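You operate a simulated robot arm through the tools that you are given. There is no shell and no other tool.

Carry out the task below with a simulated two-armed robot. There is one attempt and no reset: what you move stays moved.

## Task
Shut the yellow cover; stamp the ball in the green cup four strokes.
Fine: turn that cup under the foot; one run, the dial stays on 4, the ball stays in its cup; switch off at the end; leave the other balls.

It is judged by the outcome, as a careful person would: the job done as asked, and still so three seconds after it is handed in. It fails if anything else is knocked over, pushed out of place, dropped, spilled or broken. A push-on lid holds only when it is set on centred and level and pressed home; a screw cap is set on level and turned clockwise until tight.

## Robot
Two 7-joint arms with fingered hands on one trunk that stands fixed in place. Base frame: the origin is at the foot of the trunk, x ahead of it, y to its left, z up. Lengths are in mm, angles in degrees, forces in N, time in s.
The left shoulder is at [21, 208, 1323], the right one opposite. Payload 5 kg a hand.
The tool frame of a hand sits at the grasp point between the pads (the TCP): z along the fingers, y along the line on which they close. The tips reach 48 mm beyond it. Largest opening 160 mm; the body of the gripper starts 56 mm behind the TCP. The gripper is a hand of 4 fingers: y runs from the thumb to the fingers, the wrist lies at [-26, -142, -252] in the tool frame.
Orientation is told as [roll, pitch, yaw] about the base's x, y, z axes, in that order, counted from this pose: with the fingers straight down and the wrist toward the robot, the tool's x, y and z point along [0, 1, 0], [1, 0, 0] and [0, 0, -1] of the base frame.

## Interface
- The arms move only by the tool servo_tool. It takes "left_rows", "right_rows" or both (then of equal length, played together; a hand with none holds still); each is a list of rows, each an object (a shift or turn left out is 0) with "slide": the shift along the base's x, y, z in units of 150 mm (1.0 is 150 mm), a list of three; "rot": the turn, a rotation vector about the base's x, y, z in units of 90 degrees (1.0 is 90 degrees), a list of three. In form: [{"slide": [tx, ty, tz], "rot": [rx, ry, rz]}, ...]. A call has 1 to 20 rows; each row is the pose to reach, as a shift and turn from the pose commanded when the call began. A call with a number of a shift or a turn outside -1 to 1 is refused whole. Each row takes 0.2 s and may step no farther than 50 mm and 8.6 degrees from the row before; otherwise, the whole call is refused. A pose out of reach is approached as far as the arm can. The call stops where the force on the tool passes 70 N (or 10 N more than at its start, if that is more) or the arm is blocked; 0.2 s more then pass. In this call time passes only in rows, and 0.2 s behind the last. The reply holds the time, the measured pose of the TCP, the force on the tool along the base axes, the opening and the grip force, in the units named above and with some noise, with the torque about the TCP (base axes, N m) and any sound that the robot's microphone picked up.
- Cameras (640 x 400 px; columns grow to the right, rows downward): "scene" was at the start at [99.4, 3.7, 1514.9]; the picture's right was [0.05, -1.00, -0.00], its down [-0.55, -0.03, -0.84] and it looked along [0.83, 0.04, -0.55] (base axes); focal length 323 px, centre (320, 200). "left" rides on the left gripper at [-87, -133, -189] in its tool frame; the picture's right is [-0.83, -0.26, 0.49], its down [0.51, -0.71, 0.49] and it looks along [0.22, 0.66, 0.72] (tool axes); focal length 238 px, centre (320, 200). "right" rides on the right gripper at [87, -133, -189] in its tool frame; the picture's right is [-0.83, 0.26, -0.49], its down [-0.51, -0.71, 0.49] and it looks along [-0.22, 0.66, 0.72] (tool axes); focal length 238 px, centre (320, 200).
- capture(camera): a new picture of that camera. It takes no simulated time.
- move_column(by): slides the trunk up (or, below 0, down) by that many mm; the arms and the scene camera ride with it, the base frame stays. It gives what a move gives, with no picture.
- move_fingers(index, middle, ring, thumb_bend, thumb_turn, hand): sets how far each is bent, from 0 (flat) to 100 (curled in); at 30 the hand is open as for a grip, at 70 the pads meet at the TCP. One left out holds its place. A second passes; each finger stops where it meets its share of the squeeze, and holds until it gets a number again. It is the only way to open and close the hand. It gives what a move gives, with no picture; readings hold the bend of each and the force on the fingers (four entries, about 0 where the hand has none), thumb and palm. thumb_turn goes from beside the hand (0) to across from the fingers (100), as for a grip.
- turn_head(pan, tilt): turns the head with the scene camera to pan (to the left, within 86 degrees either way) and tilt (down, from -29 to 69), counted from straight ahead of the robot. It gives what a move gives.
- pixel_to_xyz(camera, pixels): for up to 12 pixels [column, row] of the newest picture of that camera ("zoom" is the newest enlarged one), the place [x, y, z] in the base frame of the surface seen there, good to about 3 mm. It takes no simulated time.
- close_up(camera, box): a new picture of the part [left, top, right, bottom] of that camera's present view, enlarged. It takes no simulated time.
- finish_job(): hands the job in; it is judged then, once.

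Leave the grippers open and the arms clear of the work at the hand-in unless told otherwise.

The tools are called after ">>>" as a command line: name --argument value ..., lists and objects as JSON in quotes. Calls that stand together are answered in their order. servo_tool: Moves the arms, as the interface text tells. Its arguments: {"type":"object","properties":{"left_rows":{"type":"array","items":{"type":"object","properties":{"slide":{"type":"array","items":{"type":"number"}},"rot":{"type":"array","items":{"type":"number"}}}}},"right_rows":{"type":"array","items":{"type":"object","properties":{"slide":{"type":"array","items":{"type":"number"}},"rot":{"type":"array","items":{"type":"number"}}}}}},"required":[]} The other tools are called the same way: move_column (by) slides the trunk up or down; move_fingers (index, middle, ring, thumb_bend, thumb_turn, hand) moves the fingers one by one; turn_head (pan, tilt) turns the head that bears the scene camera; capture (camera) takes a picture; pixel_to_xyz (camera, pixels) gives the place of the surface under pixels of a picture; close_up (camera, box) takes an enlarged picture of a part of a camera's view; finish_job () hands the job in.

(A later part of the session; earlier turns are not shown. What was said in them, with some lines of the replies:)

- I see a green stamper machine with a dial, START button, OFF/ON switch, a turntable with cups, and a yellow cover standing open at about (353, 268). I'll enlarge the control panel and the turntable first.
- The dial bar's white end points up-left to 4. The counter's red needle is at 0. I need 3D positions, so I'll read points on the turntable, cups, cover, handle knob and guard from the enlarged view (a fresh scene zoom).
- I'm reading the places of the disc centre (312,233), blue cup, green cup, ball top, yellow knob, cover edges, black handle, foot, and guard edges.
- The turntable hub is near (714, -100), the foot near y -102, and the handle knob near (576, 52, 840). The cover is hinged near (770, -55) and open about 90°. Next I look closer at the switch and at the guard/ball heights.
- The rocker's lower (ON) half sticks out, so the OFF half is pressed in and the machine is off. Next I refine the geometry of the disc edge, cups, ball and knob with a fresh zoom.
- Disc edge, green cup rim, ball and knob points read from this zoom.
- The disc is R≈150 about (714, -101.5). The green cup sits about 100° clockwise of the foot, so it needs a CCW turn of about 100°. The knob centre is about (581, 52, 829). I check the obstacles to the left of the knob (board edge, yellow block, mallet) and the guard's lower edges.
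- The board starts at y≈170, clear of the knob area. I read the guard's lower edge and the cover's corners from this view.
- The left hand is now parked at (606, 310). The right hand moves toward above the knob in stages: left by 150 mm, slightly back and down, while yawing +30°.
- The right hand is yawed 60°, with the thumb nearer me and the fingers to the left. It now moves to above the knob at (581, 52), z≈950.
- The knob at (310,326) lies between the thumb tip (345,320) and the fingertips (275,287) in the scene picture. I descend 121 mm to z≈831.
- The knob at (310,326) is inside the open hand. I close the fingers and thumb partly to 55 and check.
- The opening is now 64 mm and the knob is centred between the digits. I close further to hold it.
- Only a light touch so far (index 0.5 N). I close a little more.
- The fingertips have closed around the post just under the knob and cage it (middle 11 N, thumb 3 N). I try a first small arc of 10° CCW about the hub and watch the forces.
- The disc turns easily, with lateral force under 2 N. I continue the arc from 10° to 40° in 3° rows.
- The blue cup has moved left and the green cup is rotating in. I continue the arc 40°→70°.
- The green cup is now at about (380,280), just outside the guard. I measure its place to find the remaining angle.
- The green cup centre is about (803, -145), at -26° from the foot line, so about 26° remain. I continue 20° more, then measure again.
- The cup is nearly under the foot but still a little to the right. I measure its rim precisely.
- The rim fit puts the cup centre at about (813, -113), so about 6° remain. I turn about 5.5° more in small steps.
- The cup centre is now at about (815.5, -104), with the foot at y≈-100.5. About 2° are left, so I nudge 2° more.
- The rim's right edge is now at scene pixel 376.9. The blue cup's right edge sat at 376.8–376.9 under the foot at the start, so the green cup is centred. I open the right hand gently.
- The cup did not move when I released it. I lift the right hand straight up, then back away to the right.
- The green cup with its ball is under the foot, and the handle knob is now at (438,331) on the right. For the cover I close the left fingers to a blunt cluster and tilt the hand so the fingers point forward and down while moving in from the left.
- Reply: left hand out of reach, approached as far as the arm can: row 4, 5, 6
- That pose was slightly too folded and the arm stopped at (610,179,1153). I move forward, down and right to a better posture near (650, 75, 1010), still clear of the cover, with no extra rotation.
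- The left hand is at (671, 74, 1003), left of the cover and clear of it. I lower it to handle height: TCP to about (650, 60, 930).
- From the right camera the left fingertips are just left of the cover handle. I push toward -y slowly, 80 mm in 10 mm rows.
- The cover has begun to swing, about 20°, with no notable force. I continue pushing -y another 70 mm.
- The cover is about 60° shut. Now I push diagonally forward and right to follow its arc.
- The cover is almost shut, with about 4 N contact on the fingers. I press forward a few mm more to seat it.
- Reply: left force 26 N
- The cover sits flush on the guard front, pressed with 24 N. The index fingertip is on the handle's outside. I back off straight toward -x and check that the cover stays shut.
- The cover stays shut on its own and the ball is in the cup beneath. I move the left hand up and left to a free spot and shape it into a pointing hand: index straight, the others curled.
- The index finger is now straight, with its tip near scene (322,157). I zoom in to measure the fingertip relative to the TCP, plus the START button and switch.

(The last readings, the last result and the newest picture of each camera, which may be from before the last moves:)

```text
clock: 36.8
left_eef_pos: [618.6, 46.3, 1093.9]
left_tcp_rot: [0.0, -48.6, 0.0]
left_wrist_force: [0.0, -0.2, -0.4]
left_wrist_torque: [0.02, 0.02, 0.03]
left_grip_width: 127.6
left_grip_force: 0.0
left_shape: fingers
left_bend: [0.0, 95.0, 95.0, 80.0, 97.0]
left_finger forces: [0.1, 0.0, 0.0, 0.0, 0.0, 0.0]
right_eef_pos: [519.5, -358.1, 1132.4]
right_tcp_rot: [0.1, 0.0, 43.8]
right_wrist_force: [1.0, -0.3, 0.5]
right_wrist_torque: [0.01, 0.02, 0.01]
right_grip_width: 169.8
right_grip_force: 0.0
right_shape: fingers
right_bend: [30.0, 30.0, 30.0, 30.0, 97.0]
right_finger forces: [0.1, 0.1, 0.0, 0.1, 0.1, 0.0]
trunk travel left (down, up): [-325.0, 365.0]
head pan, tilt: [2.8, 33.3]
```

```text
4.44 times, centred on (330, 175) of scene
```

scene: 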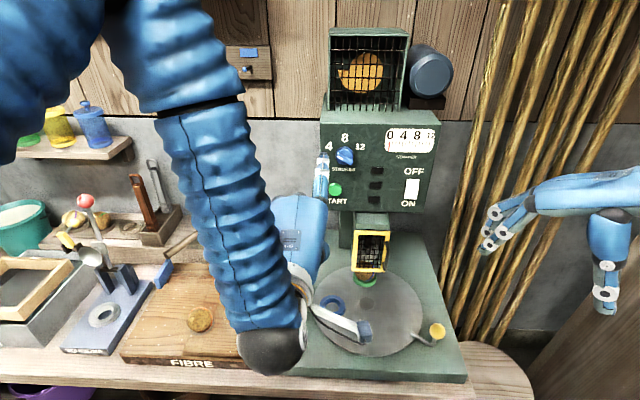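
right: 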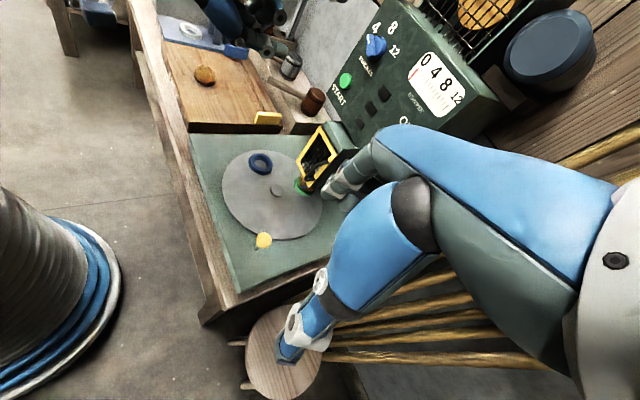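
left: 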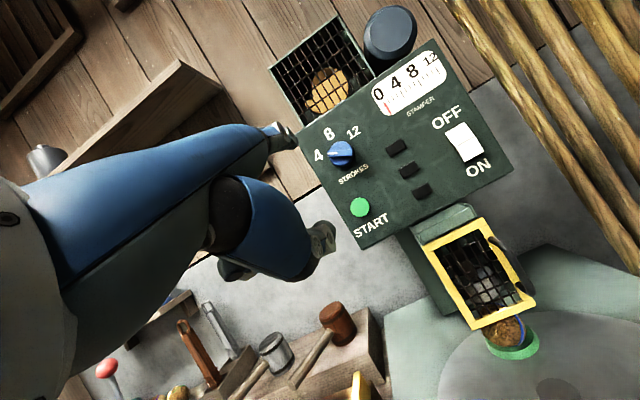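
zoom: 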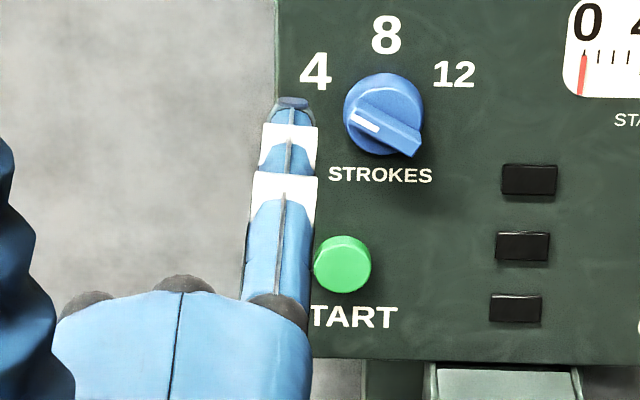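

>>> pixel_to_xyz --camera "zoom" --pixels '[[292, 103], [292, 110], [290, 140], [285, 185], [283, 250], [277, 297], [345, 265], [345, 240], [345, 285], [320, 265], [369, 265], [380, 300]]'

>>> pixel_to_xyz --camera "zoom" --pixels '[[370, 120], [400, 135], [385, 85], [355, 110], [413, 150], [380, 150], [180, 285], [90, 300]]'

>>> close_up --camera "scene" --box '[392, 160, 432, 212]'

>>> pixel_to_xyz --camera "zoom" --pixels '[[325, 150], [325, 185], [325, 225], [318, 235], [315, 265], [312, 295], [280, 185], [370, 185], [270, 265], [355, 265], [450, 250], [200, 265]]'

```text
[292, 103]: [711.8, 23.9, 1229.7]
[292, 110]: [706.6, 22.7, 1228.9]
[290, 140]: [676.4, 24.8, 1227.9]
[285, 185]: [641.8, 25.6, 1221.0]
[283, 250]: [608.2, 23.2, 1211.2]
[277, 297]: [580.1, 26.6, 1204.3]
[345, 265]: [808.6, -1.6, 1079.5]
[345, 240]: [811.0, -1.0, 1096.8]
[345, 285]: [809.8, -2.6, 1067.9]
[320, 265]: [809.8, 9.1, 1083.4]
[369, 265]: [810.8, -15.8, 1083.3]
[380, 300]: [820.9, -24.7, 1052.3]
```

```text
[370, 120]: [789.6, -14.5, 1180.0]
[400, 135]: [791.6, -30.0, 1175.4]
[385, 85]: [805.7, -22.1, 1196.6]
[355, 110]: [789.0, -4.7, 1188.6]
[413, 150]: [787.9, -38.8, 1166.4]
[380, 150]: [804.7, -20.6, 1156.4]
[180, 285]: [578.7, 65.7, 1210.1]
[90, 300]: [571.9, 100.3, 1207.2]
```

```text
7.69 times, centred on (412, 186) of scene
```

zoom: 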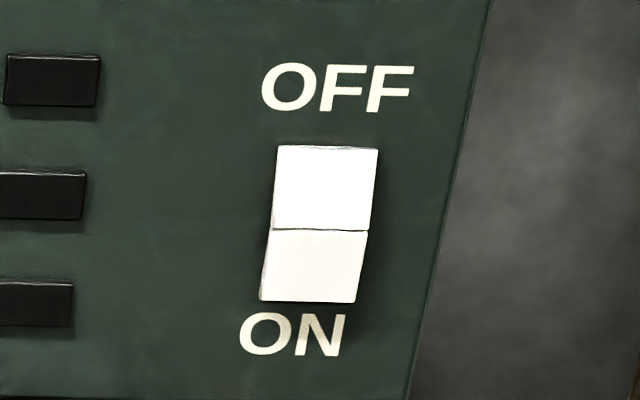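

```text
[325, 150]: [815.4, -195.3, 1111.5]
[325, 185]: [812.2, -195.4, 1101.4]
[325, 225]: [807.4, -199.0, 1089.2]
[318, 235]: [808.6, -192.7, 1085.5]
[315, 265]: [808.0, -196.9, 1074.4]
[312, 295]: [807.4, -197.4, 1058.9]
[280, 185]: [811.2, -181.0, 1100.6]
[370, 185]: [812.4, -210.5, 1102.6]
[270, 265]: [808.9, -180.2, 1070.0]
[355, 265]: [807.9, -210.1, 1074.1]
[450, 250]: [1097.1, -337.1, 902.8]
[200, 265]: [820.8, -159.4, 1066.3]
```

Left fingertip offset from the TCP is about (+95, -22, +130). The START face is at (809, -2, 1080). The switch's ON half centre is near (808, -196, 1070) and its OFF half is near (812, -196, 1101). Next the right hand is straightened and pitched the same way for the switch.

>>> servo_tool --right_rows '[{"slide": [0.07, 0, 0], "rot": [0, 0, -0.08]}, {"slide": [0.14, 0, 0], "rot": [0, 0, -0.16]}, {"slide": [0.2, 0, 0], "rot": [0, 0, -0.24]}, {"slide": [0.27, 0, 0], "rot": [0, 0, -0.325]}, {"slide": [0.34, 0, 0], "rot": [0, 0, -0.41]}, {"slide": [0.4, 0, 0], "rot": [0, 0, -0.487]}]'

>>> servo_tool --right_rows '[{"slide": [0.1, 0, -0.05], "rot": [0, -0.09, 0]}, {"slide": [0.2, 0, -0.1], "rot": [0, -0.18, 0]}, {"slide": [0.3, 0, -0.15], "rot": [0, -0.27, 0]}, {"slide": [0.4, 0, -0.2], "rot": [0, -0.36, 0]}, {"slide": [0.45, 0, -0.3], "rot": [0, -0.45, 0]}, {"slide": [0.5, 0, -0.4], "rot": [0, -0.54, 0]}]'

>>> move_fingers --hand "right" --index 0 --middle 95 --ring 95 --thumb_bend 80

>>> capture --camera "scene"

>>> capture --camera "right"

```text
clock: 38.2
left_eef_pos: [618.2, 48.5, 1094.1]
left_tcp_rot: [-0.1, -48.6, 0.0]
left_wrist_force: [0.5, 0.8, -0.3]
left_wrist_torque: [-0.07, 0.03, -0.06]
left_grip_width: 127.7
left_grip_force: 0.1
left_shape: fingers
left_bend: [0.0, 95.0, 95.0, 80.0, 97.0]
left_finger forces: [0.0, 0.0, 0.1, 0.1, 0.0, 0.1]
right_eef_pos: [579.9, -358.5, 1131.9]
right_tcp_rot: [0.0, 0.0, -0.2]
right_wrist_force: [-0.2, 0.7, -0.7]
right_wrist_torque: [-0.06, 0.02, 0.02]
right_grip_width: 169.8
right_grip_force: 0.0
right_shape: fingers
right_bend: [30.0, 30.0, 30.0, 30.0, 97.0]
right_finger forces: [0.0, 0.0, 0.0, 0.0, 0.0, 0.0]
trunk travel left (down, up): [-325.0, 365.0]
head pan, tilt: [2.8, 33.3]
```

```text
clock: 39.6
left_eef_pos: [619.6, 46.2, 1093.6]
left_tcp_rot: [0.0, -48.4, -0.1]
left_wrist_force: [0.4, -0.7, -0.4]
left_wrist_torque: [0.01, 0.05, 0.04]
left_grip_width: 127.5
left_grip_force: 0.0
left_shape: fingers
left_bend: [0.0, 95.0, 95.0, 80.0, 97.0]
left_finger forces: [0.0, 0.1, 0.1, 0.0, 0.0, 0.0]
right_eef_pos: [654.2, -359.3, 1070.9]
right_tcp_rot: [0.0, -48.6, -0.2]
right_wrist_force: [-0.2, -0.8, 0.0]
right_wrist_torque: [0.06, 0.04, 0.04]
right_grip_width: 170.0
right_grip_force: 0.0
right_shape: fingers
right_bend: [30.0, 30.0, 30.0, 30.0, 97.0]
right_finger forces: [0.1, 0.0, 0.0, 0.1, 0.1, 0.1]
trunk travel left (down, up): [-325.0, 365.0]
head pan, tilt: [2.8, 33.3]
```

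```text
clock: 40.6
left_eef_pos: [619.3, 47.3, 1093.9]
left_tcp_rot: [0.0, -48.6, 0.0]
left_wrist_force: [-0.3, 0.0, 0.0]
left_wrist_torque: [0.0, 0.01, 0.02]
left_grip_width: 127.5
left_grip_force: 0.1
left_shape: fingers
left_bend: [0.0, 95.0, 95.0, 80.0, 97.0]
left_finger forces: [0.0, 0.0, 0.0, 0.0, 0.0, 0.1]
right_eef_pos: [654.2, -358.1, 1073.1]
right_tcp_rot: [0.1, -48.8, -0.1]
right_wrist_force: [0.1, -0.3, 0.2]
right_wrist_torque: [-0.02, -0.01, 0.01]
right_grip_width: 127.5
right_grip_force: 0.1
right_shape: fingers
right_bend: [0.0, 95.0, 95.0, 80.0, 97.0]
right_finger forces: [0.0, 0.0, 0.1, 0.0, 0.0, 0.0]
trunk travel left (down, up): [-325.0, 365.0]
head pan, tilt: [2.8, 33.3]
```

```text
taken
```

scene: 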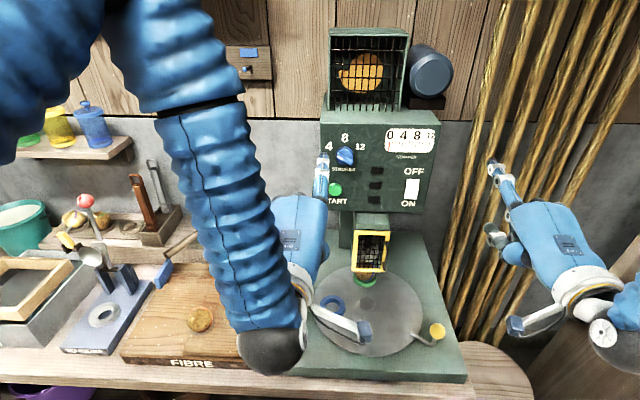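

```text
taken
```

right: 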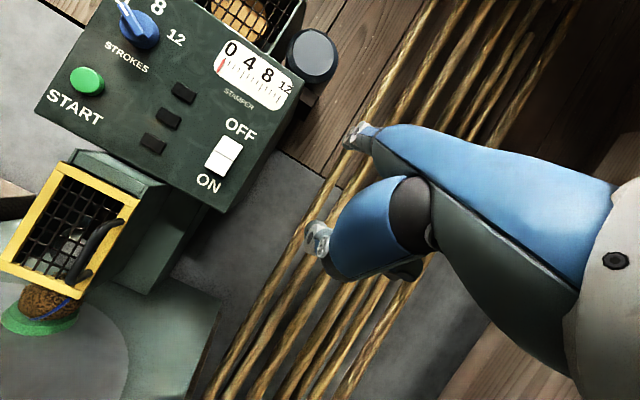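

The right index points forward, with its tip near scene (493,163). I measure its tip.

>>> close_up --camera "scene" --box '[460, 140, 560, 230]'

>>> close_up --camera "right" --box '[0, 130, 180, 360]'

```text
4.44 times, centred on (510, 185) of scene
```

zoom: 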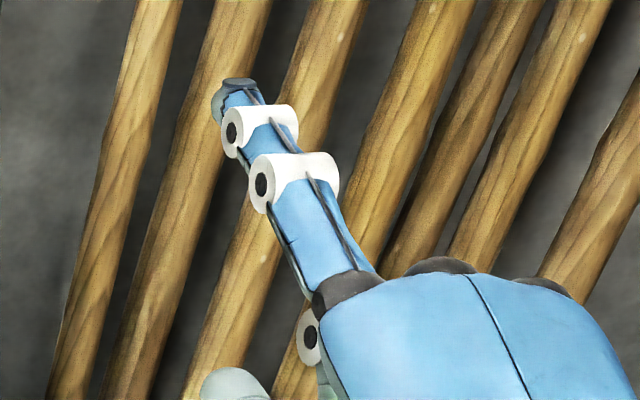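

```text
1.74 times, centred on (90, 245) of right
```

zoom: 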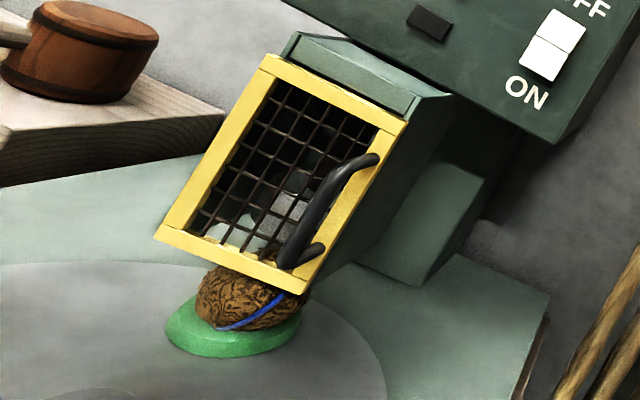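

The cover is flush on the guard and the ball sits in the green cup below it. I read the right fingertip points.

>>> pixel_to_xyz --camera "scene" --pixels '[[492, 159], [491, 160], [493, 161], [494, 164], [497, 170], [503, 184], [509, 200], [488.5, 163.5]]'

>>> pixel_to_xyz --camera "zoom" --pixels '[[230, 70], [400, 130], [300, 280], [165, 230], [375, 160], [325, 200], [290, 260], [180, 330], [240, 345], [235, 300], [560, 30], [545, 60]]'

```text
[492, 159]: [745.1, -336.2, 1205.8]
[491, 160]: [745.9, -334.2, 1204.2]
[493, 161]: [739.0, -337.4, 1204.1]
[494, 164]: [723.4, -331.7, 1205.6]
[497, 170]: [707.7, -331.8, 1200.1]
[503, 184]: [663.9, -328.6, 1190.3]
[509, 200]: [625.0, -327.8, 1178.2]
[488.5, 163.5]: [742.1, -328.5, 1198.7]
```

```text
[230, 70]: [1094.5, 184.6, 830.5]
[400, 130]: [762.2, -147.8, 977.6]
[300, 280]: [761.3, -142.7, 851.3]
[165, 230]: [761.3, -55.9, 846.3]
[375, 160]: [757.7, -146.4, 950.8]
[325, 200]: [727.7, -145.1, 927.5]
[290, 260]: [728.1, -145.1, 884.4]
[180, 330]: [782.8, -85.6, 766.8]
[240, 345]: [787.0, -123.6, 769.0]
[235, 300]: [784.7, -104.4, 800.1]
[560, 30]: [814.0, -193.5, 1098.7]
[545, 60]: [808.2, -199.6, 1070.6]
```

The cover reads x≈761–762 at both sides, so it is flush. The right fingertip offset is about (+92, +23, +128). I bring the right index to a standoff about 30 mm in front of the ON half.

>>> servo_tool --right_rows '[{"slide": [0, 0.2, -0.1]}, {"slide": [0, 0.4, -0.23]}, {"slide": [0.03, 0.6, -0.4]}, {"slide": [0.07, 0.77, -0.57]}, {"slide": [0.13, 0.87, -0.73]}, {"slide": [0.2, 0.93, -0.86]}]'

>>> close_up --camera "scene" --box '[370, 150, 470, 240]'

>>> capture --camera "right"

>>> capture --camera "scene"

```text
clock: 42.0
left_eef_pos: [618.9, 47.7, 1094.2]
left_tcp_rot: [0.0, -48.7, 0.0]
left_wrist_force: [-0.1, 1.0, -0.5]
left_wrist_torque: [-0.02, 0.01, -0.01]
left_grip_width: 127.2
left_grip_force: 0.1
left_shape: fingers
left_bend: [0.0, 95.0, 95.0, 80.0, 97.0]
left_finger forces: [0.0, 0.0, 0.1, 0.0, 0.0, 0.0]
right_eef_pos: [684.1, -219.0, 943.7]
right_tcp_rot: [0.1, -48.6, 0.0]
right_wrist_force: [0.8, 0.7, -0.2]
right_wrist_torque: [-0.03, 0.0, 0.01]
right_grip_width: 127.7
right_grip_force: 0.1
right_shape: fingers
right_bend: [0.0, 95.0, 95.0, 80.0, 97.0]
right_finger forces: [0.1, 0.0, 0.1, 0.1, 0.0, 0.1]
trunk travel left (down, up): [-325.0, 365.0]
head pan, tilt: [2.8, 33.3]
```

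```text
4.44 times, centred on (420, 195) of scene
```

zoom: 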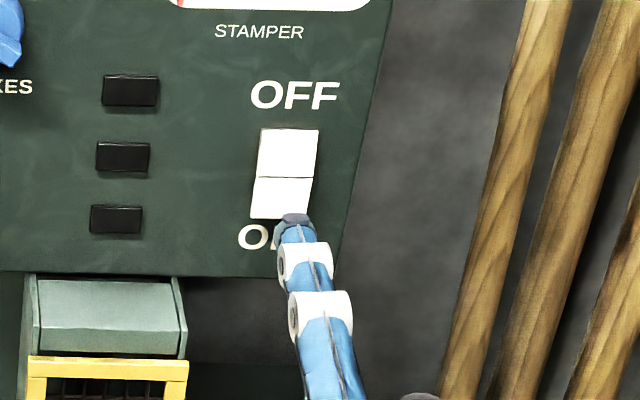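

```text
taken
```

right: 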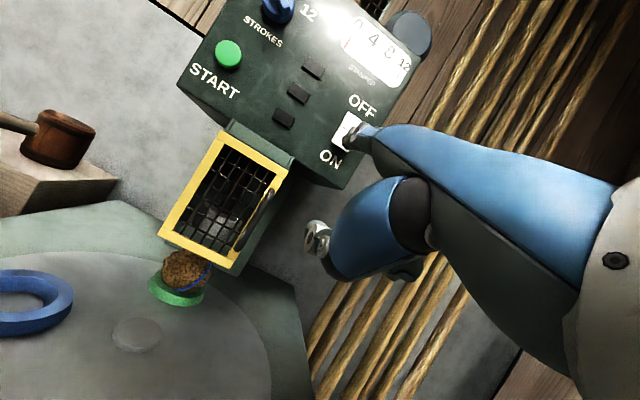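

```text
taken
```

scene: 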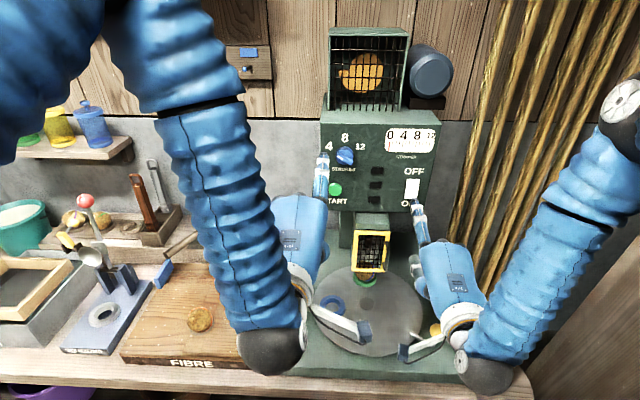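

The fingertip is just in front of the ON half; I verify its tip place at zoom (296,218).

>>> pixel_to_xyz --camera "zoom" --pixels '[[296, 217], [296, 222], [285, 225], [302, 232], [310, 260], [280, 195], [284, 150]]'

```text
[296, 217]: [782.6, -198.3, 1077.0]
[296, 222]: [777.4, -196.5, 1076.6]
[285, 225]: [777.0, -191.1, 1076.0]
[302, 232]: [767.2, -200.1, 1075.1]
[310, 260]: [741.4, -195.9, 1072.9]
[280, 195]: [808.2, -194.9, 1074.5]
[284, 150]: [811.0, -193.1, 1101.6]
```

The tip top is at (783, -198, 1077). I lower it 4 mm and advance 30 mm in small rows to press the ON half.

>>> servo_tool --right_rows '[{"slide": [0.05, 0, -0.03]}, {"slide": [0.1, 0, -0.03]}, {"slide": [0.14, 0, -0.03]}, {"slide": [0.17, 0, -0.03]}, {"slide": [0.19, 0, -0.03]}, {"slide": [0.21, 0, -0.03]}]'

>>> close_up --camera "scene" --box '[370, 150, 470, 240]'

>>> close_up --camera "right" --box '[200, 0, 440, 200]'

```text
clock: 43.5
left_eef_pos: [618.9, 47.7, 1094.5]
left_tcp_rot: [0.0, -48.7, 0.1]
left_wrist_force: [1.8, -0.1, -1.0]
left_wrist_torque: [-0.01, 0.0, -0.08]
left_grip_width: 127.3
left_grip_force: 0.1
left_shape: fingers
left_bend: [0.0, 95.0, 95.0, 80.0, 97.0]
left_finger forces: [0.0, 0.0, 0.0, 0.0, 0.1, 0.0]
right_eef_pos: [707.5, -216.9, 930.8]
right_tcp_rot: [-0.1, -47.4, 0.4]
right_wrist_force: [-50.4, -3.4, -8.4]
right_wrist_torque: [0.38, -6.55, 0.71]
right_grip_width: 134.8
right_grip_force: 26.3
right_shape: fingers
right_bend: [0.0, 95.0, 95.0, 80.0, 97.0]
right_finger forces: [51.7, 0.0, 0.1, 0.0, 0.0, 0.0]
trunk travel left (down, up): [-325.0, 365.0]
head pan, tilt: [2.8, 33.3]
stopped in row 6 (right hand): the force on the tool passed its limit at 71 N (the readings are from after the stop); the commanded pose is now the measured one
```

```text
4.44 times, centred on (420, 195) of scene
```

zoom: 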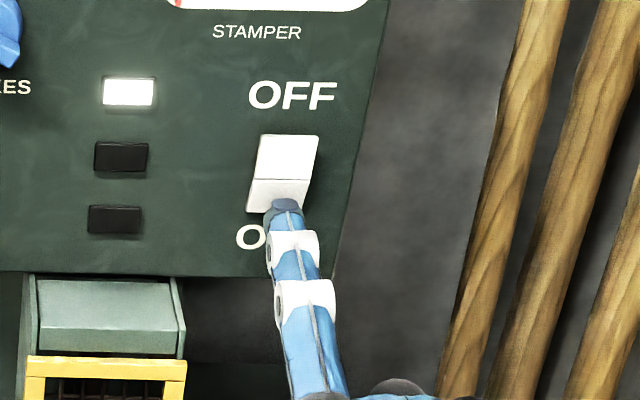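

```text
2.00 times, centred on (320, 100) of right
```

zoom: 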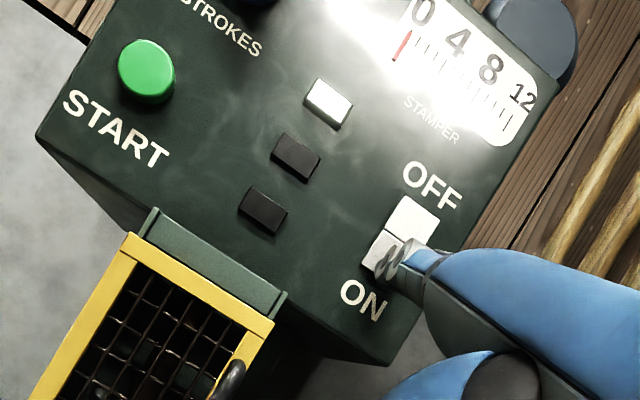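

The top lamp is lit, so the power is on, and the rocker's lower half is now pressed in. I back the right hand off and out to the right.

>>> servo_tool --right_rows '[{"slide": [-0.1, 0, 0.01]}, {"slide": [-0.25, 0, 0.03]}, {"slide": [-0.4, -0.15, 0.12]}, {"slide": [-0.5, -0.35, 0.3]}, {"slide": [-0.5, -0.5, 0.45]}]'

>>> close_up --camera "scene" --box '[310, 100, 450, 220]'

>>> capture --camera "right"

```text
clock: 44.7
left_eef_pos: [619.4, 46.5, 1094.3]
left_tcp_rot: [0.0, -48.7, 0.0]
left_wrist_force: [-0.1, -0.1, 0.5]
left_wrist_torque: [-0.03, -0.01, 0.01]
left_grip_width: 127.4
left_grip_force: 0.2
left_shape: fingers
left_bend: [0.0, 95.0, 95.0, 80.0, 97.0]
left_finger forces: [0.1, 0.0, 0.0, 0.1, 0.0, 0.0]
right_eef_pos: [636.1, -290.7, 1000.7]
right_tcp_rot: [0.1, -47.9, 0.3]
right_wrist_force: [0.7, -0.3, -0.5]
right_wrist_torque: [0.06, -0.03, 0.01]
right_grip_width: 127.3
right_grip_force: 0.1
right_shape: fingers
right_bend: [0.0, 95.0, 95.0, 80.0, 97.0]
right_finger forces: [0.0, 0.0, 0.0, 0.1, 0.0, 0.0]
trunk travel left (down, up): [-325.0, 365.0]
head pan, tilt: [2.8, 33.3]
```

```text
3.33 times, centred on (380, 160) of scene
```

zoom: 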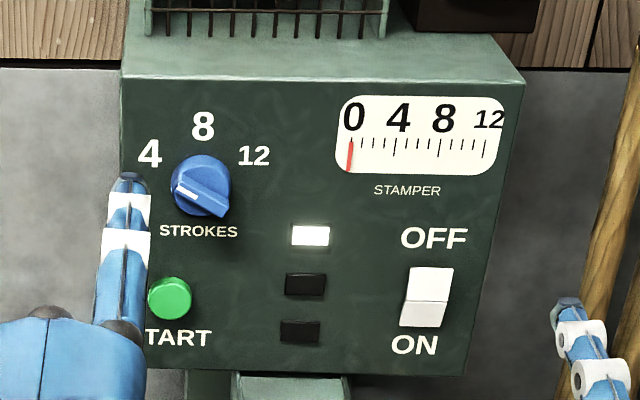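

```text
taken
```

right: 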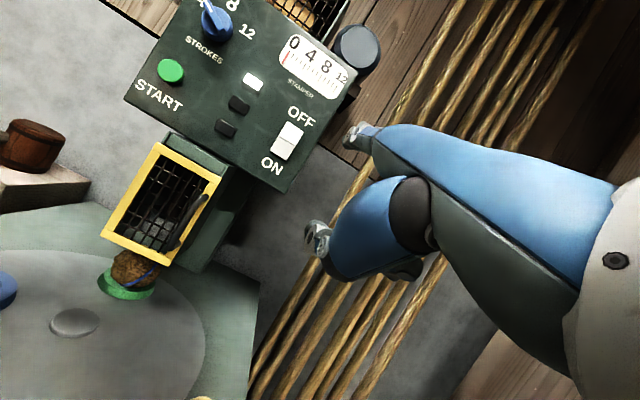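

The dial is still on 4, the counter at 0 and the power lamp lit. I bring the left index to a standoff in front of START.

>>> servo_tool --left_rows '[{"slide": [0, -0.03, -0.2]}, {"slide": [0.05, -0.08, -0.4]}, {"slide": [0.15, -0.13, -0.63]}, {"slide": [0.3, -0.17, -0.83]}, {"slide": [0.42, -0.18, -0.92]}]'

>>> close_up --camera "scene" --box '[300, 150, 390, 230]'

>>> capture --camera "left"

>>> capture --camera "right"

```text
clock: 45.9
left_eef_pos: [683.3, 20.8, 953.8]
left_tcp_rot: [0.1, -48.5, 0.0]
left_wrist_force: [0.4, -0.3, -0.4]
left_wrist_torque: [0.01, 0.04, -0.03]
left_grip_width: 127.3
left_grip_force: 0.0
left_shape: fingers
left_bend: [0.0, 95.0, 95.0, 80.0, 97.0]
left_finger forces: [0.1, 0.0, 0.1, 0.0, 0.1, 0.0]
right_eef_pos: [636.2, -292.1, 1001.0]
right_tcp_rot: [-0.1, -47.9, 0.3]
right_wrist_force: [-1.4, 0.0, -0.8]
right_wrist_torque: [-0.02, 0.0, 0.02]
right_grip_width: 127.6
right_grip_force: 0.0
right_shape: fingers
right_bend: [0.0, 95.0, 95.0, 80.0, 97.0]
right_finger forces: [0.0, 0.0, 0.1, 0.0, 0.0, 0.1]
trunk travel left (down, up): [-325.0, 365.0]
head pan, tilt: [2.8, 33.3]
```

```text
5.00 times, centred on (345, 190) of scene
```

zoom: 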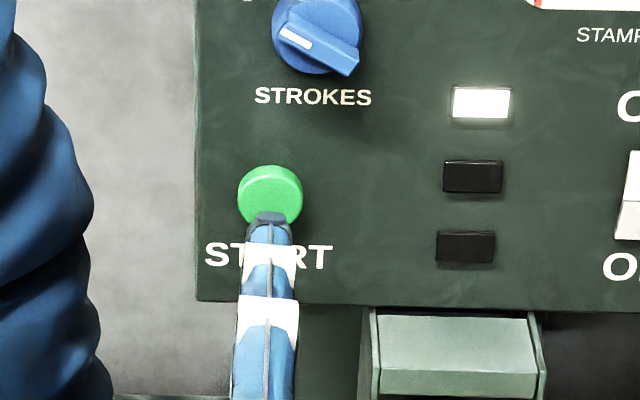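

```text
taken
```

left: 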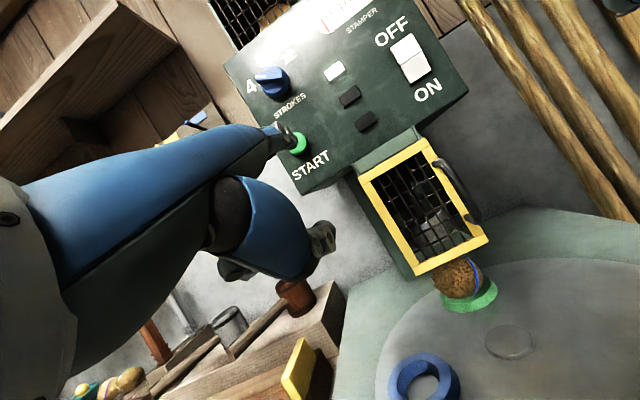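

```text
taken
```

right: 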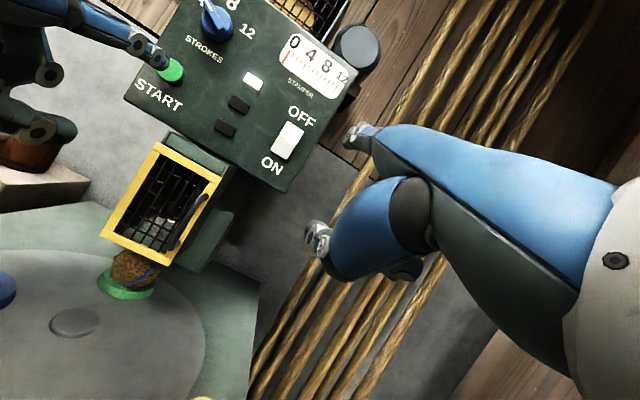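

The tip is aimed at the button; I verify its place before pressing.

>>> pixel_to_xyz --camera "zoom" --pixels '[[268, 215], [268, 220], [268, 230], [258, 222], [280, 222], [270, 180], [270, 200]]'

```text
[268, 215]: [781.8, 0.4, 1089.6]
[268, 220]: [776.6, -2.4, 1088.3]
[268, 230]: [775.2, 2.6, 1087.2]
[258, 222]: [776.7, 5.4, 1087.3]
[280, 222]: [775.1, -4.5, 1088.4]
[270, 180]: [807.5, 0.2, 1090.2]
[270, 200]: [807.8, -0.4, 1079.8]
```

The tip is centred on START (y≈0, z≈1083) with about 26 mm to go. I press slowly.

>>> servo_tool --left_rows '[{"slide": [0.08, 0, -0.01]}, {"slide": [0.14, 0, -0.015]}, {"slide": [0.17, 0, -0.015]}, {"slide": [0.19, 0, -0.015]}, {"slide": [0.205, 0, -0.015]}]'

>>> close_up --camera "scene" --box '[310, 110, 450, 230]'

```text
clock: 47.1
left_eef_pos: [711.9, 18.7, 952.9]
left_tcp_rot: [0.1, -48.5, 0.0]
left_wrist_force: [-16.6, 1.0, -3.1]
left_wrist_torque: [-0.04, -1.88, -0.28]
left_grip_width: 127.5
left_grip_force: 9.3
left_shape: fingers
left_bend: [0.0, 95.0, 95.0, 80.0, 97.0]
left_finger forces: [17.5, 0.0, 0.1, 0.0, 0.1, 0.0]
right_eef_pos: [635.6, -291.0, 1000.8]
right_tcp_rot: [0.0, -48.0, 0.4]
right_wrist_force: [-0.1, 0.5, -0.1]
right_wrist_torque: [0.03, -0.01, -0.01]
right_grip_width: 127.2
right_grip_force: 0.1
right_shape: fingers
right_bend: [0.0, 95.0, 95.0, 80.0, 97.0]
right_finger forces: [0.0, 0.0, 0.0, 0.0, 0.0, 0.0]
trunk travel left (down, up): [-325.0, 365.0]
head pan, tilt: [2.8, 33.3]
heard: click
```

```text
3.33 times, centred on (380, 170) of scene
```

zoom: 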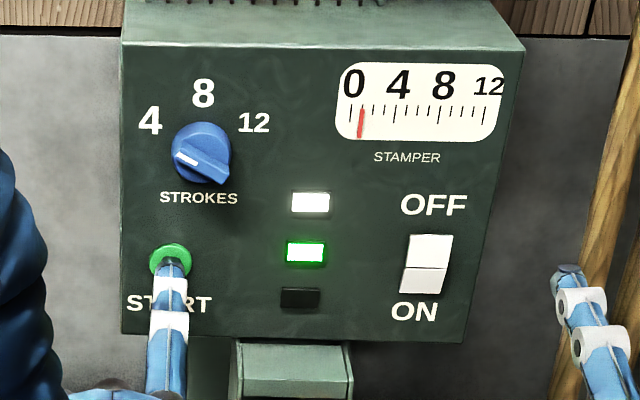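

A click was heard, the green lamp is lit and the needle is moving, so the run has started. I retreat the left finger and watch the counter.

>>> servo_tool --left_rows '[{"slide": [-0.1, 0, 0]}, {"slide": [-0.25, 0, 0]}, {"slide": [-0.35, 0.05, 0]}]'

>>> close_up --camera "scene" --box '[310, 110, 450, 230]'

>>> close_up --camera "right" --box '[60, 120, 260, 320]'

```text
clock: 47.9
left_eef_pos: [660.4, 28.1, 953.2]
left_tcp_rot: [0.0, -48.7, 0.1]
left_wrist_force: [0.4, 0.6, -0.1]
left_wrist_torque: [-0.02, -0.02, -0.04]
left_grip_width: 127.0
left_grip_force: 0.1
left_shape: fingers
left_bend: [0.0, 95.0, 95.0, 80.0, 97.0]
left_finger forces: [0.0, 0.1, 0.0, 0.0, 0.0, 0.0]
right_eef_pos: [635.5, -290.1, 999.8]
right_tcp_rot: [-0.1, -47.8, 0.3]
right_wrist_force: [-0.2, 0.8, 0.1]
right_wrist_torque: [-0.01, 0.01, -0.02]
right_grip_width: 127.4
right_grip_force: 0.0
right_shape: fingers
right_bend: [0.0, 95.0, 95.0, 80.0, 97.0]
right_finger forces: [0.0, 0.0, 0.1, 0.0, 0.1, 0.0]
trunk travel left (down, up): [-325.0, 365.0]
head pan, tilt: [2.8, 33.3]
```

```text
3.33 times, centred on (380, 170) of scene
```

zoom: 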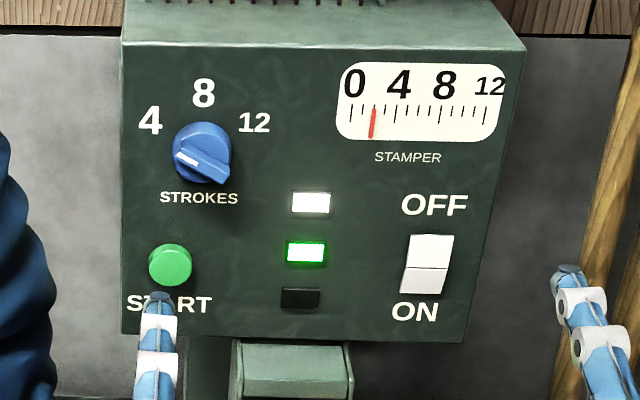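

```text
2.00 times, centred on (160, 220) of right
```

zoom: 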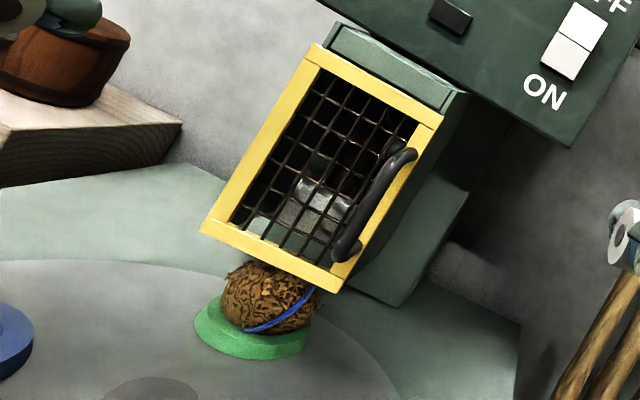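

The needle is at about 2 and the ball is still in its cup. I keep retreating the left hand slowly while the run continues.

>>> servo_tool --left_rows '[{"slide": [0, 0.05, 0.02]}, {"slide": [0, 0.1, 0.04]}, {"slide": [0, 0.15, 0.06]}, {"slide": [0, 0.2, 0.08]}, {"slide": [0, 0.25, 0.1]}, {"slide": [0, 0.3, 0.12]}, {"slide": [0, 0.35, 0.14]}, {"slide": [0, 0.4, 0.16]}]'

>>> close_up --camera "scene" --box '[310, 110, 450, 230]'

>>> close_up --camera "right" --box '[60, 120, 260, 320]'

```text
clock: 49.7
left_eef_pos: [660.6, 88.0, 976.6]
left_tcp_rot: [-0.1, -48.5, 0.1]
left_wrist_force: [0.4, -0.1, -0.2]
left_wrist_torque: [0.04, 0.02, 0.01]
left_grip_width: 127.4
left_grip_force: 0.1
left_shape: fingers
left_bend: [0.0, 95.0, 95.0, 80.0, 97.0]
left_finger forces: [0.1, 0.1, 0.0, 0.0, 0.1, 0.0]
right_eef_pos: [636.3, -292.0, 1001.2]
right_tcp_rot: [-0.1, -47.9, 0.3]
right_wrist_force: [-0.1, 0.7, 0.4]
right_wrist_torque: [-0.02, 0.01, 0.01]
right_grip_width: 127.7
right_grip_force: 0.0
right_shape: fingers
right_bend: [0.0, 95.0, 95.0, 80.0, 97.0]
right_finger forces: [0.0, 0.0, 0.0, 0.1, 0.1, 0.1]
trunk travel left (down, up): [-325.0, 365.0]
head pan, tilt: [2.8, 33.3]
```

```text
3.33 times, centred on (380, 170) of scene
```

zoom: 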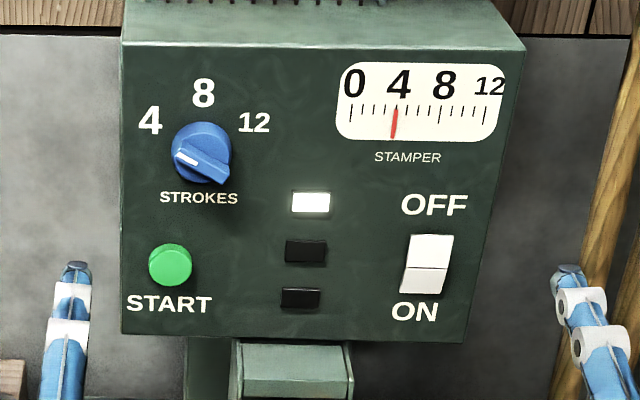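

```text
2.00 times, centred on (160, 220) of right
```

zoom: 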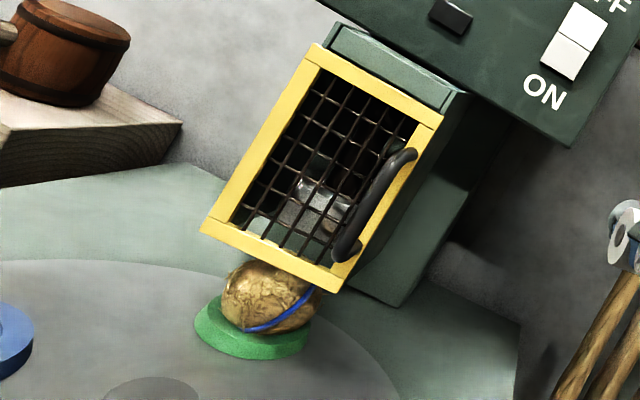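

The needle is on 4, the green lamp has gone out, and the ball shows a lighter, stamped colour in its cup. The run is finished. I now bring the right index in front of the OFF half.

>>> servo_tool --right_rows '[{"slide": [0.05, 0.12, -0.04]}, {"slide": [0.12, 0.24, -0.08]}, {"slide": [0.2, 0.36, -0.12]}, {"slide": [0.28, 0.45, -0.15]}, {"slide": [0.33, 0.48, -0.16]}]'

>>> close_up --camera "scene" --box '[370, 150, 470, 240]'

>>> pixel_to_xyz --camera "zoom" --pixels '[[296, 190], [292, 185], [300, 195], [296, 200], [284, 145], [280, 160], [284, 135]]'

```text
clock: 50.9
left_eef_pos: [660.7, 88.3, 977.5]
left_tcp_rot: [0.0, -48.5, 0.2]
left_wrist_force: [-0.3, -0.3, 0.6]
left_wrist_torque: [-0.02, 0.01, 0.0]
left_grip_width: 127.3
left_grip_force: 0.1
left_shape: fingers
left_bend: [0.0, 95.0, 95.0, 80.0, 97.0]
left_finger forces: [0.1, 0.0, 0.0, 0.0, 0.1, 0.0]
right_eef_pos: [686.7, -221.3, 976.0]
right_tcp_rot: [-0.1, -47.9, 0.2]
right_wrist_force: [0.8, -0.7, 0.6]
right_wrist_torque: [0.01, -0.01, 0.02]
right_grip_width: 127.3
right_grip_force: 0.0
right_shape: fingers
right_bend: [0.0, 95.0, 95.0, 80.0, 97.0]
right_finger forces: [0.0, 0.1, 0.0, 0.0, 0.0, 0.0]
trunk travel left (down, up): [-325.0, 365.0]
head pan, tilt: [2.8, 33.3]
```

```text
4.44 times, centred on (420, 195) of scene
```

zoom: 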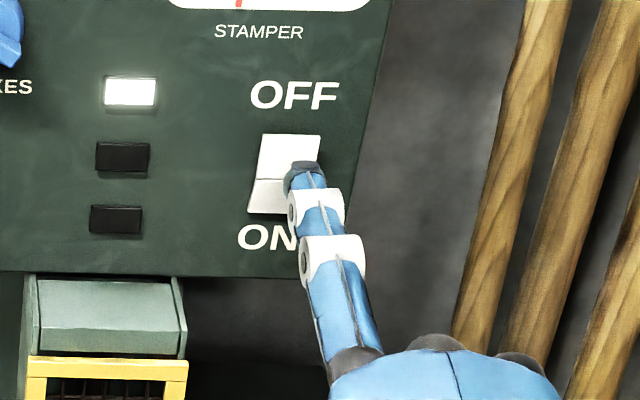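

```text
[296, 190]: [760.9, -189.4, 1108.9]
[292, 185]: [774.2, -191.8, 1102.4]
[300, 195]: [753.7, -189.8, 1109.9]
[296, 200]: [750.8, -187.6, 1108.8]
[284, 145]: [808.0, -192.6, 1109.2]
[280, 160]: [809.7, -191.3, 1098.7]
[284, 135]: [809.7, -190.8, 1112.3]
```

>>> pixel_to_xyz --camera "zoom" --pixels '[[304, 164], [304, 168], [306, 178], [315, 175], [292, 175], [300, 140], [262, 145], [317, 145]]'

```text
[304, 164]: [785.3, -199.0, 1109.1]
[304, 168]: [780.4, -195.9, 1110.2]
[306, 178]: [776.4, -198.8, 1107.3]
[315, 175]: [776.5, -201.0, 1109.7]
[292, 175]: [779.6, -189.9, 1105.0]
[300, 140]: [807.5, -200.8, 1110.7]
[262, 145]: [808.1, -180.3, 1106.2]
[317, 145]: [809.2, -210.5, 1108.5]
```

The tip centre is at z≈1103 and y≈-197, in front of the OFF half, about 22 mm away. I press it slowly.

>>> servo_tool --right_rows '[{"slide": [0.07, 0, 0.015]}, {"slide": [0.12, 0, 0.015]}, {"slide": [0.145, 0, 0.015]}, {"slide": [0.16, 0, 0.015]}, {"slide": [0.175, 0, 0.015]}]'

>>> close_up --camera "scene" --box '[370, 150, 470, 240]'

```text
clock: 52.1
left_eef_pos: [656.9, 86.7, 980.1]
left_tcp_rot: [0.0, -48.8, 0.0]
left_wrist_force: [-0.4, 0.3, -0.6]
left_wrist_torque: [0.0, -0.01, -0.03]
left_grip_width: 127.3
left_grip_force: 0.2
left_shape: fingers
left_bend: [0.0, 95.0, 95.0, 80.0, 97.0]
left_finger forces: [0.1, 0.1, 0.0, 0.1, 0.2, 0.1]
right_eef_pos: [706.5, -220.0, 980.2]
right_tcp_rot: [-0.1, -47.8, 0.3]
right_wrist_force: [-51.8, -2.1, -8.1]
right_wrist_torque: [0.02, -5.66, 1.09]
right_grip_width: 128.8
right_grip_force: 24.8
right_shape: fingers
right_bend: [0.0, 95.0, 95.0, 80.0, 97.0]
right_finger forces: [49.8, 0.0, 0.0, 0.0, 0.0, 0.0]
trunk travel left (down, up): [-325.0, 365.0]
head pan, tilt: [2.8, 33.3]
```

```text
4.44 times, centred on (420, 195) of scene
```

zoom: 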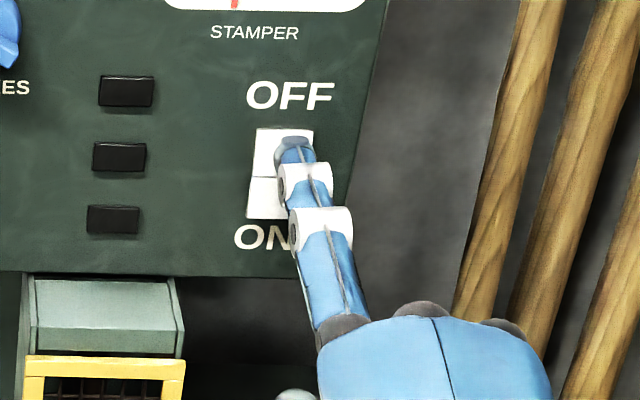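

All lamps are out, so the power is off. I pull the right hand back and away.

>>> servo_tool --right_rows '[{"slide": [-0.1, 0, 0.01]}, {"slide": [-0.25, 0, 0.03]}, {"slide": [-0.4, -0.15, 0.1]}, {"slide": [-0.5, -0.35, 0.25]}, {"slide": [-0.5, -0.55, 0.4]}, {"slide": [-0.5, -0.75, 0.55]}]'

>>> servo_tool --left_rows '[{"slide": [0, 0.2, 0.15]}, {"slide": [0, 0.4, 0.3]}, {"slide": [0, 0.6, 0.45]}, {"slide": [0, 0.8, 0.6]}, {"slide": [0, 1.0, 0.7]}]'

>>> capture --camera "scene"

>>> capture --camera "left"

>>> capture --camera "right"

```text
clock: 53.5
left_eef_pos: [660.1, 87.4, 979.2]
left_tcp_rot: [0.0, -48.6, 0.1]
left_wrist_force: [-0.2, -0.4, 0.1]
left_wrist_torque: [0.0, -0.03, 0.03]
left_grip_width: 127.2
left_grip_force: 0.1
left_shape: fingers
left_bend: [0.0, 95.0, 95.0, 80.0, 97.0]
left_finger forces: [0.0, 0.0, 0.1, 0.0, 0.0, 0.0]
right_eef_pos: [635.5, -333.4, 1063.0]
right_tcp_rot: [0.0, -48.0, 0.3]
right_wrist_force: [0.0, 0.4, -0.5]
right_wrist_torque: [0.03, -0.01, 0.02]
right_grip_width: 127.6
right_grip_force: 0.0
right_shape: fingers
right_bend: [0.0, 95.0, 95.0, 80.0, 97.0]
right_finger forces: [0.1, 0.0, 0.0, 0.1, 0.0, 0.0]
trunk travel left (down, up): [-325.0, 365.0]
head pan, tilt: [2.8, 33.3]
```

```text
clock: 54.7
left_eef_pos: [660.5, 239.0, 1082.0]
left_tcp_rot: [-0.2, -48.5, 0.2]
left_wrist_force: [0.2, 0.3, -0.6]
left_wrist_torque: [-0.04, -0.05, -0.06]
left_grip_width: 127.1
left_grip_force: 0.1
left_shape: fingers
left_bend: [0.0, 95.0, 95.0, 80.0, 97.0]
left_finger forces: [0.0, 0.0, 0.1, 0.0, 0.0, 0.1]
right_eef_pos: [636.9, -331.1, 1063.6]
right_tcp_rot: [-0.2, -47.9, 0.4]
right_wrist_force: [0.5, 0.3, 0.0]
right_wrist_torque: [-0.08, 0.02, -0.08]
right_grip_width: 127.6
right_grip_force: 0.1
right_shape: fingers
right_bend: [0.0, 95.0, 95.0, 80.0, 97.0]
right_finger forces: [0.0, 0.0, 0.0, 0.0, 0.1, 0.0]
trunk travel left (down, up): [-325.0, 365.0]
head pan, tilt: [2.8, 33.3]
```

```text
taken
```

scene: 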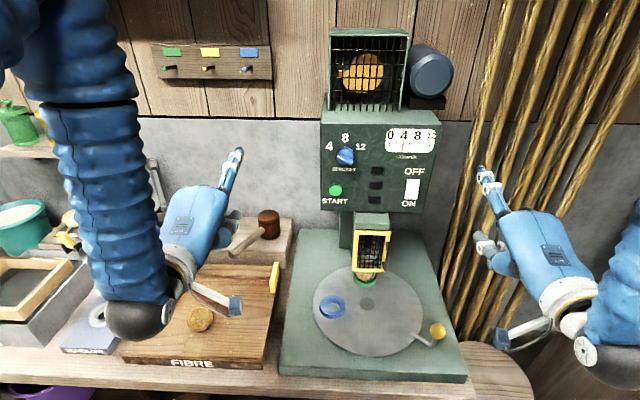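

```text
taken
```

left: 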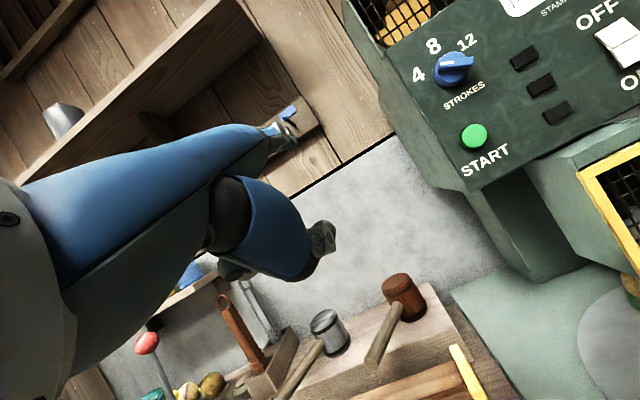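

```text
taken
```

right: 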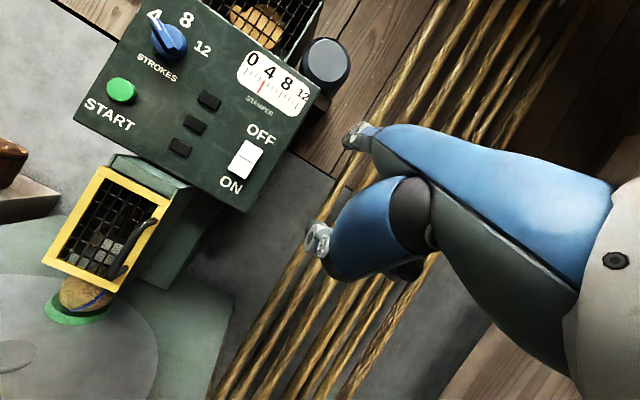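

Everything is off. I open both hands and do a last close check of the panel, cover and ball.

>>> move_fingers --hand "left" --index 30 --middle 30 --ring 30 --thumb_bend 30

>>> move_fingers --hand "right" --index 30 --middle 30 --ring 30 --thumb_bend 30

>>> close_up --camera "scene" --box '[310, 110, 450, 230]'

>>> close_up --camera "scene" --box '[300, 210, 450, 370]'

>>> close_up --camera "right" --box '[20, 130, 220, 330]'

>>> capture --camera "scene"

```text
clock: 55.7
left_eef_pos: [660.6, 239.4, 1083.9]
left_tcp_rot: [-0.1, -48.6, 0.2]
left_wrist_force: [0.4, 0.7, 0.1]
left_wrist_torque: [0.01, 0.0, -0.05]
left_grip_width: 170.0
left_grip_force: 0.0
left_shape: fingers
left_bend: [30.0, 30.0, 30.0, 30.0, 97.0]
left_finger forces: [0.0, 0.0, 0.0, 0.1, 0.1, 0.0]
right_eef_pos: [637.0, -332.8, 1062.6]
right_tcp_rot: [-0.1, -47.9, 0.2]
right_wrist_force: [-0.2, 0.2, 0.1]
right_wrist_torque: [0.01, 0.0, 0.02]
right_grip_width: 127.5
right_grip_force: 0.0
right_shape: fingers
right_bend: [0.0, 95.0, 95.0, 80.0, 97.0]
right_finger forces: [0.1, 0.0, 0.1, 0.0, 0.0, 0.0]
trunk travel left (down, up): [-325.0, 365.0]
head pan, tilt: [2.8, 33.3]
```

```text
clock: 56.7
left_eef_pos: [660.3, 238.1, 1082.2]
left_tcp_rot: [0.0, -48.6, 0.2]
left_wrist_force: [0.2, -0.4, -0.3]
left_wrist_torque: [0.0, 0.0, 0.0]
left_grip_width: 170.0
left_grip_force: 0.0
left_shape: fingers
left_bend: [30.0, 30.0, 30.0, 30.0, 97.0]
left_finger forces: [0.1, 0.0, 0.1, 0.0, 0.0, 0.1]
right_eef_pos: [637.2, -332.1, 1062.9]
right_tcp_rot: [0.0, -48.0, 0.2]
right_wrist_force: [-0.1, -0.1, 0.4]
right_wrist_torque: [-0.01, 0.02, 0.02]
right_grip_width: 170.2
right_grip_force: 0.1
right_shape: fingers
right_bend: [30.0, 30.0, 30.0, 30.0, 97.0]
right_finger forces: [0.1, 0.0, 0.0, 0.0, 0.0, 0.0]
trunk travel left (down, up): [-325.0, 365.0]
head pan, tilt: [2.8, 33.3]
```

```text
3.33 times, centred on (380, 170) of scene
```

zoom: 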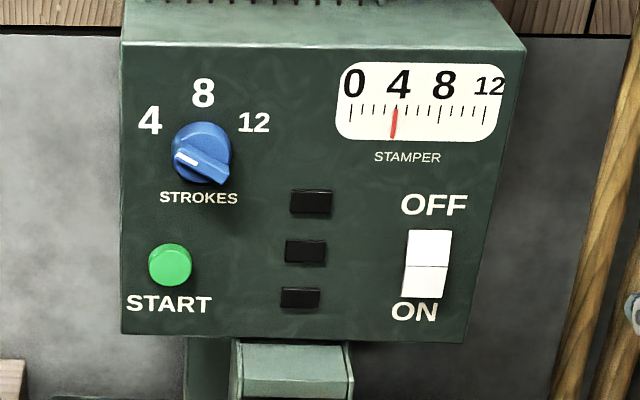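

```text
2.50 times, centred on (375, 290) of scene
```

zoom: 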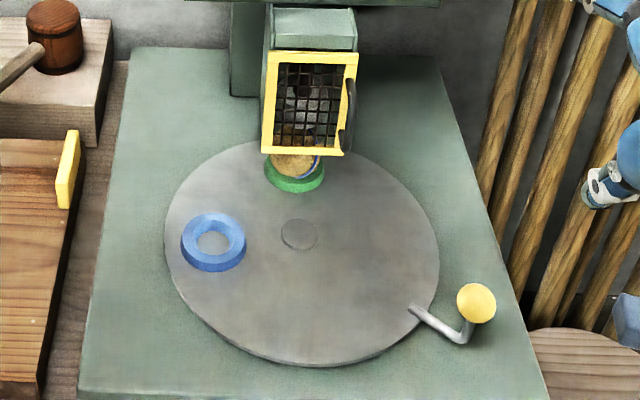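

```text
2.00 times, centred on (120, 230) of right
```

zoom: 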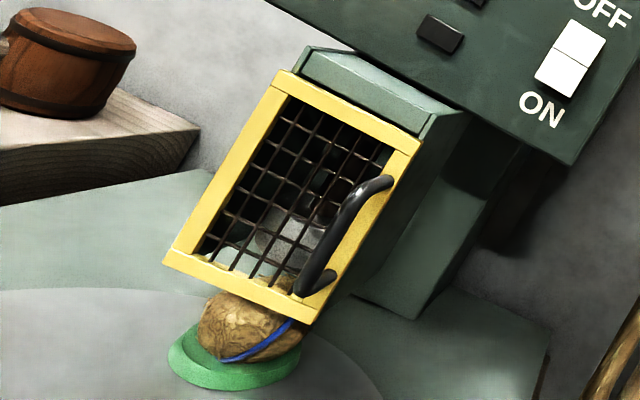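

```text
taken
```

scene: 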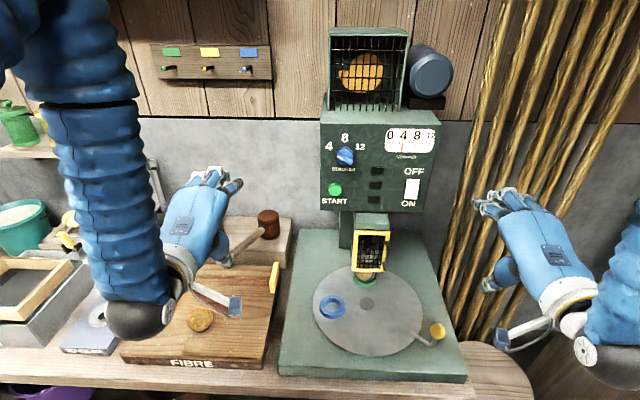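

The dial is on 4, the needle on 4, the lamps are out and the rocker is at OFF. I check the cover's flushness once more in numbers.

>>> close_up --camera "scene" --box '[340, 220, 400, 290]'

>>> pixel_to_xyz --camera "scene" --pixels '[[356, 233], [385, 233], [354, 268], [381, 271], [365, 275], [363, 284]]'

```text
5.71 times, centred on (370, 255) of scene
```

zoom: 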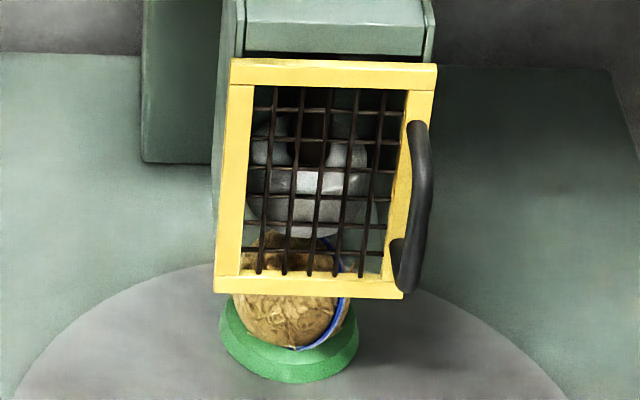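

```text
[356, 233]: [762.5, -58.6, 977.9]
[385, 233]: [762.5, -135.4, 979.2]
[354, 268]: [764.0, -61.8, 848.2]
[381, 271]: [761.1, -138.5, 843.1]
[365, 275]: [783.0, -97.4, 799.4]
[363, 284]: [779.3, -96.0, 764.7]
```

The cover is flush (x≈762 on both sides) and the stamped ball is in the green cup under the foot. The dial is on 4, the power is off, and both hands are open and clear. I hand the job in.

>>> finish_job

```text
The job is handed in.
```

The ball in the green cup has been stamped four strokes in one run, and the job is handed in.

- **Cup and ball:** I turned the table so the green cup sits centred under the foot. The ball stayed in its cup through the run and now shows a lighter, stamped surface.
- **Cover:** the yellow cover is shut flush on the guard and stayed shut by itself.
- **Machine:** the dial is still on 4 and the counter reads 4. The switch is at OFF and all lamps are out.
- **Other balls:** I didn't touch any of them. In the last pictures, everything I could see was still in place.
- **One hard press:** the finger that switched the machine on pushed with about 71 N and hit the force limit. The switch worked normally afterwards.

Both hands are open and clear of the work.
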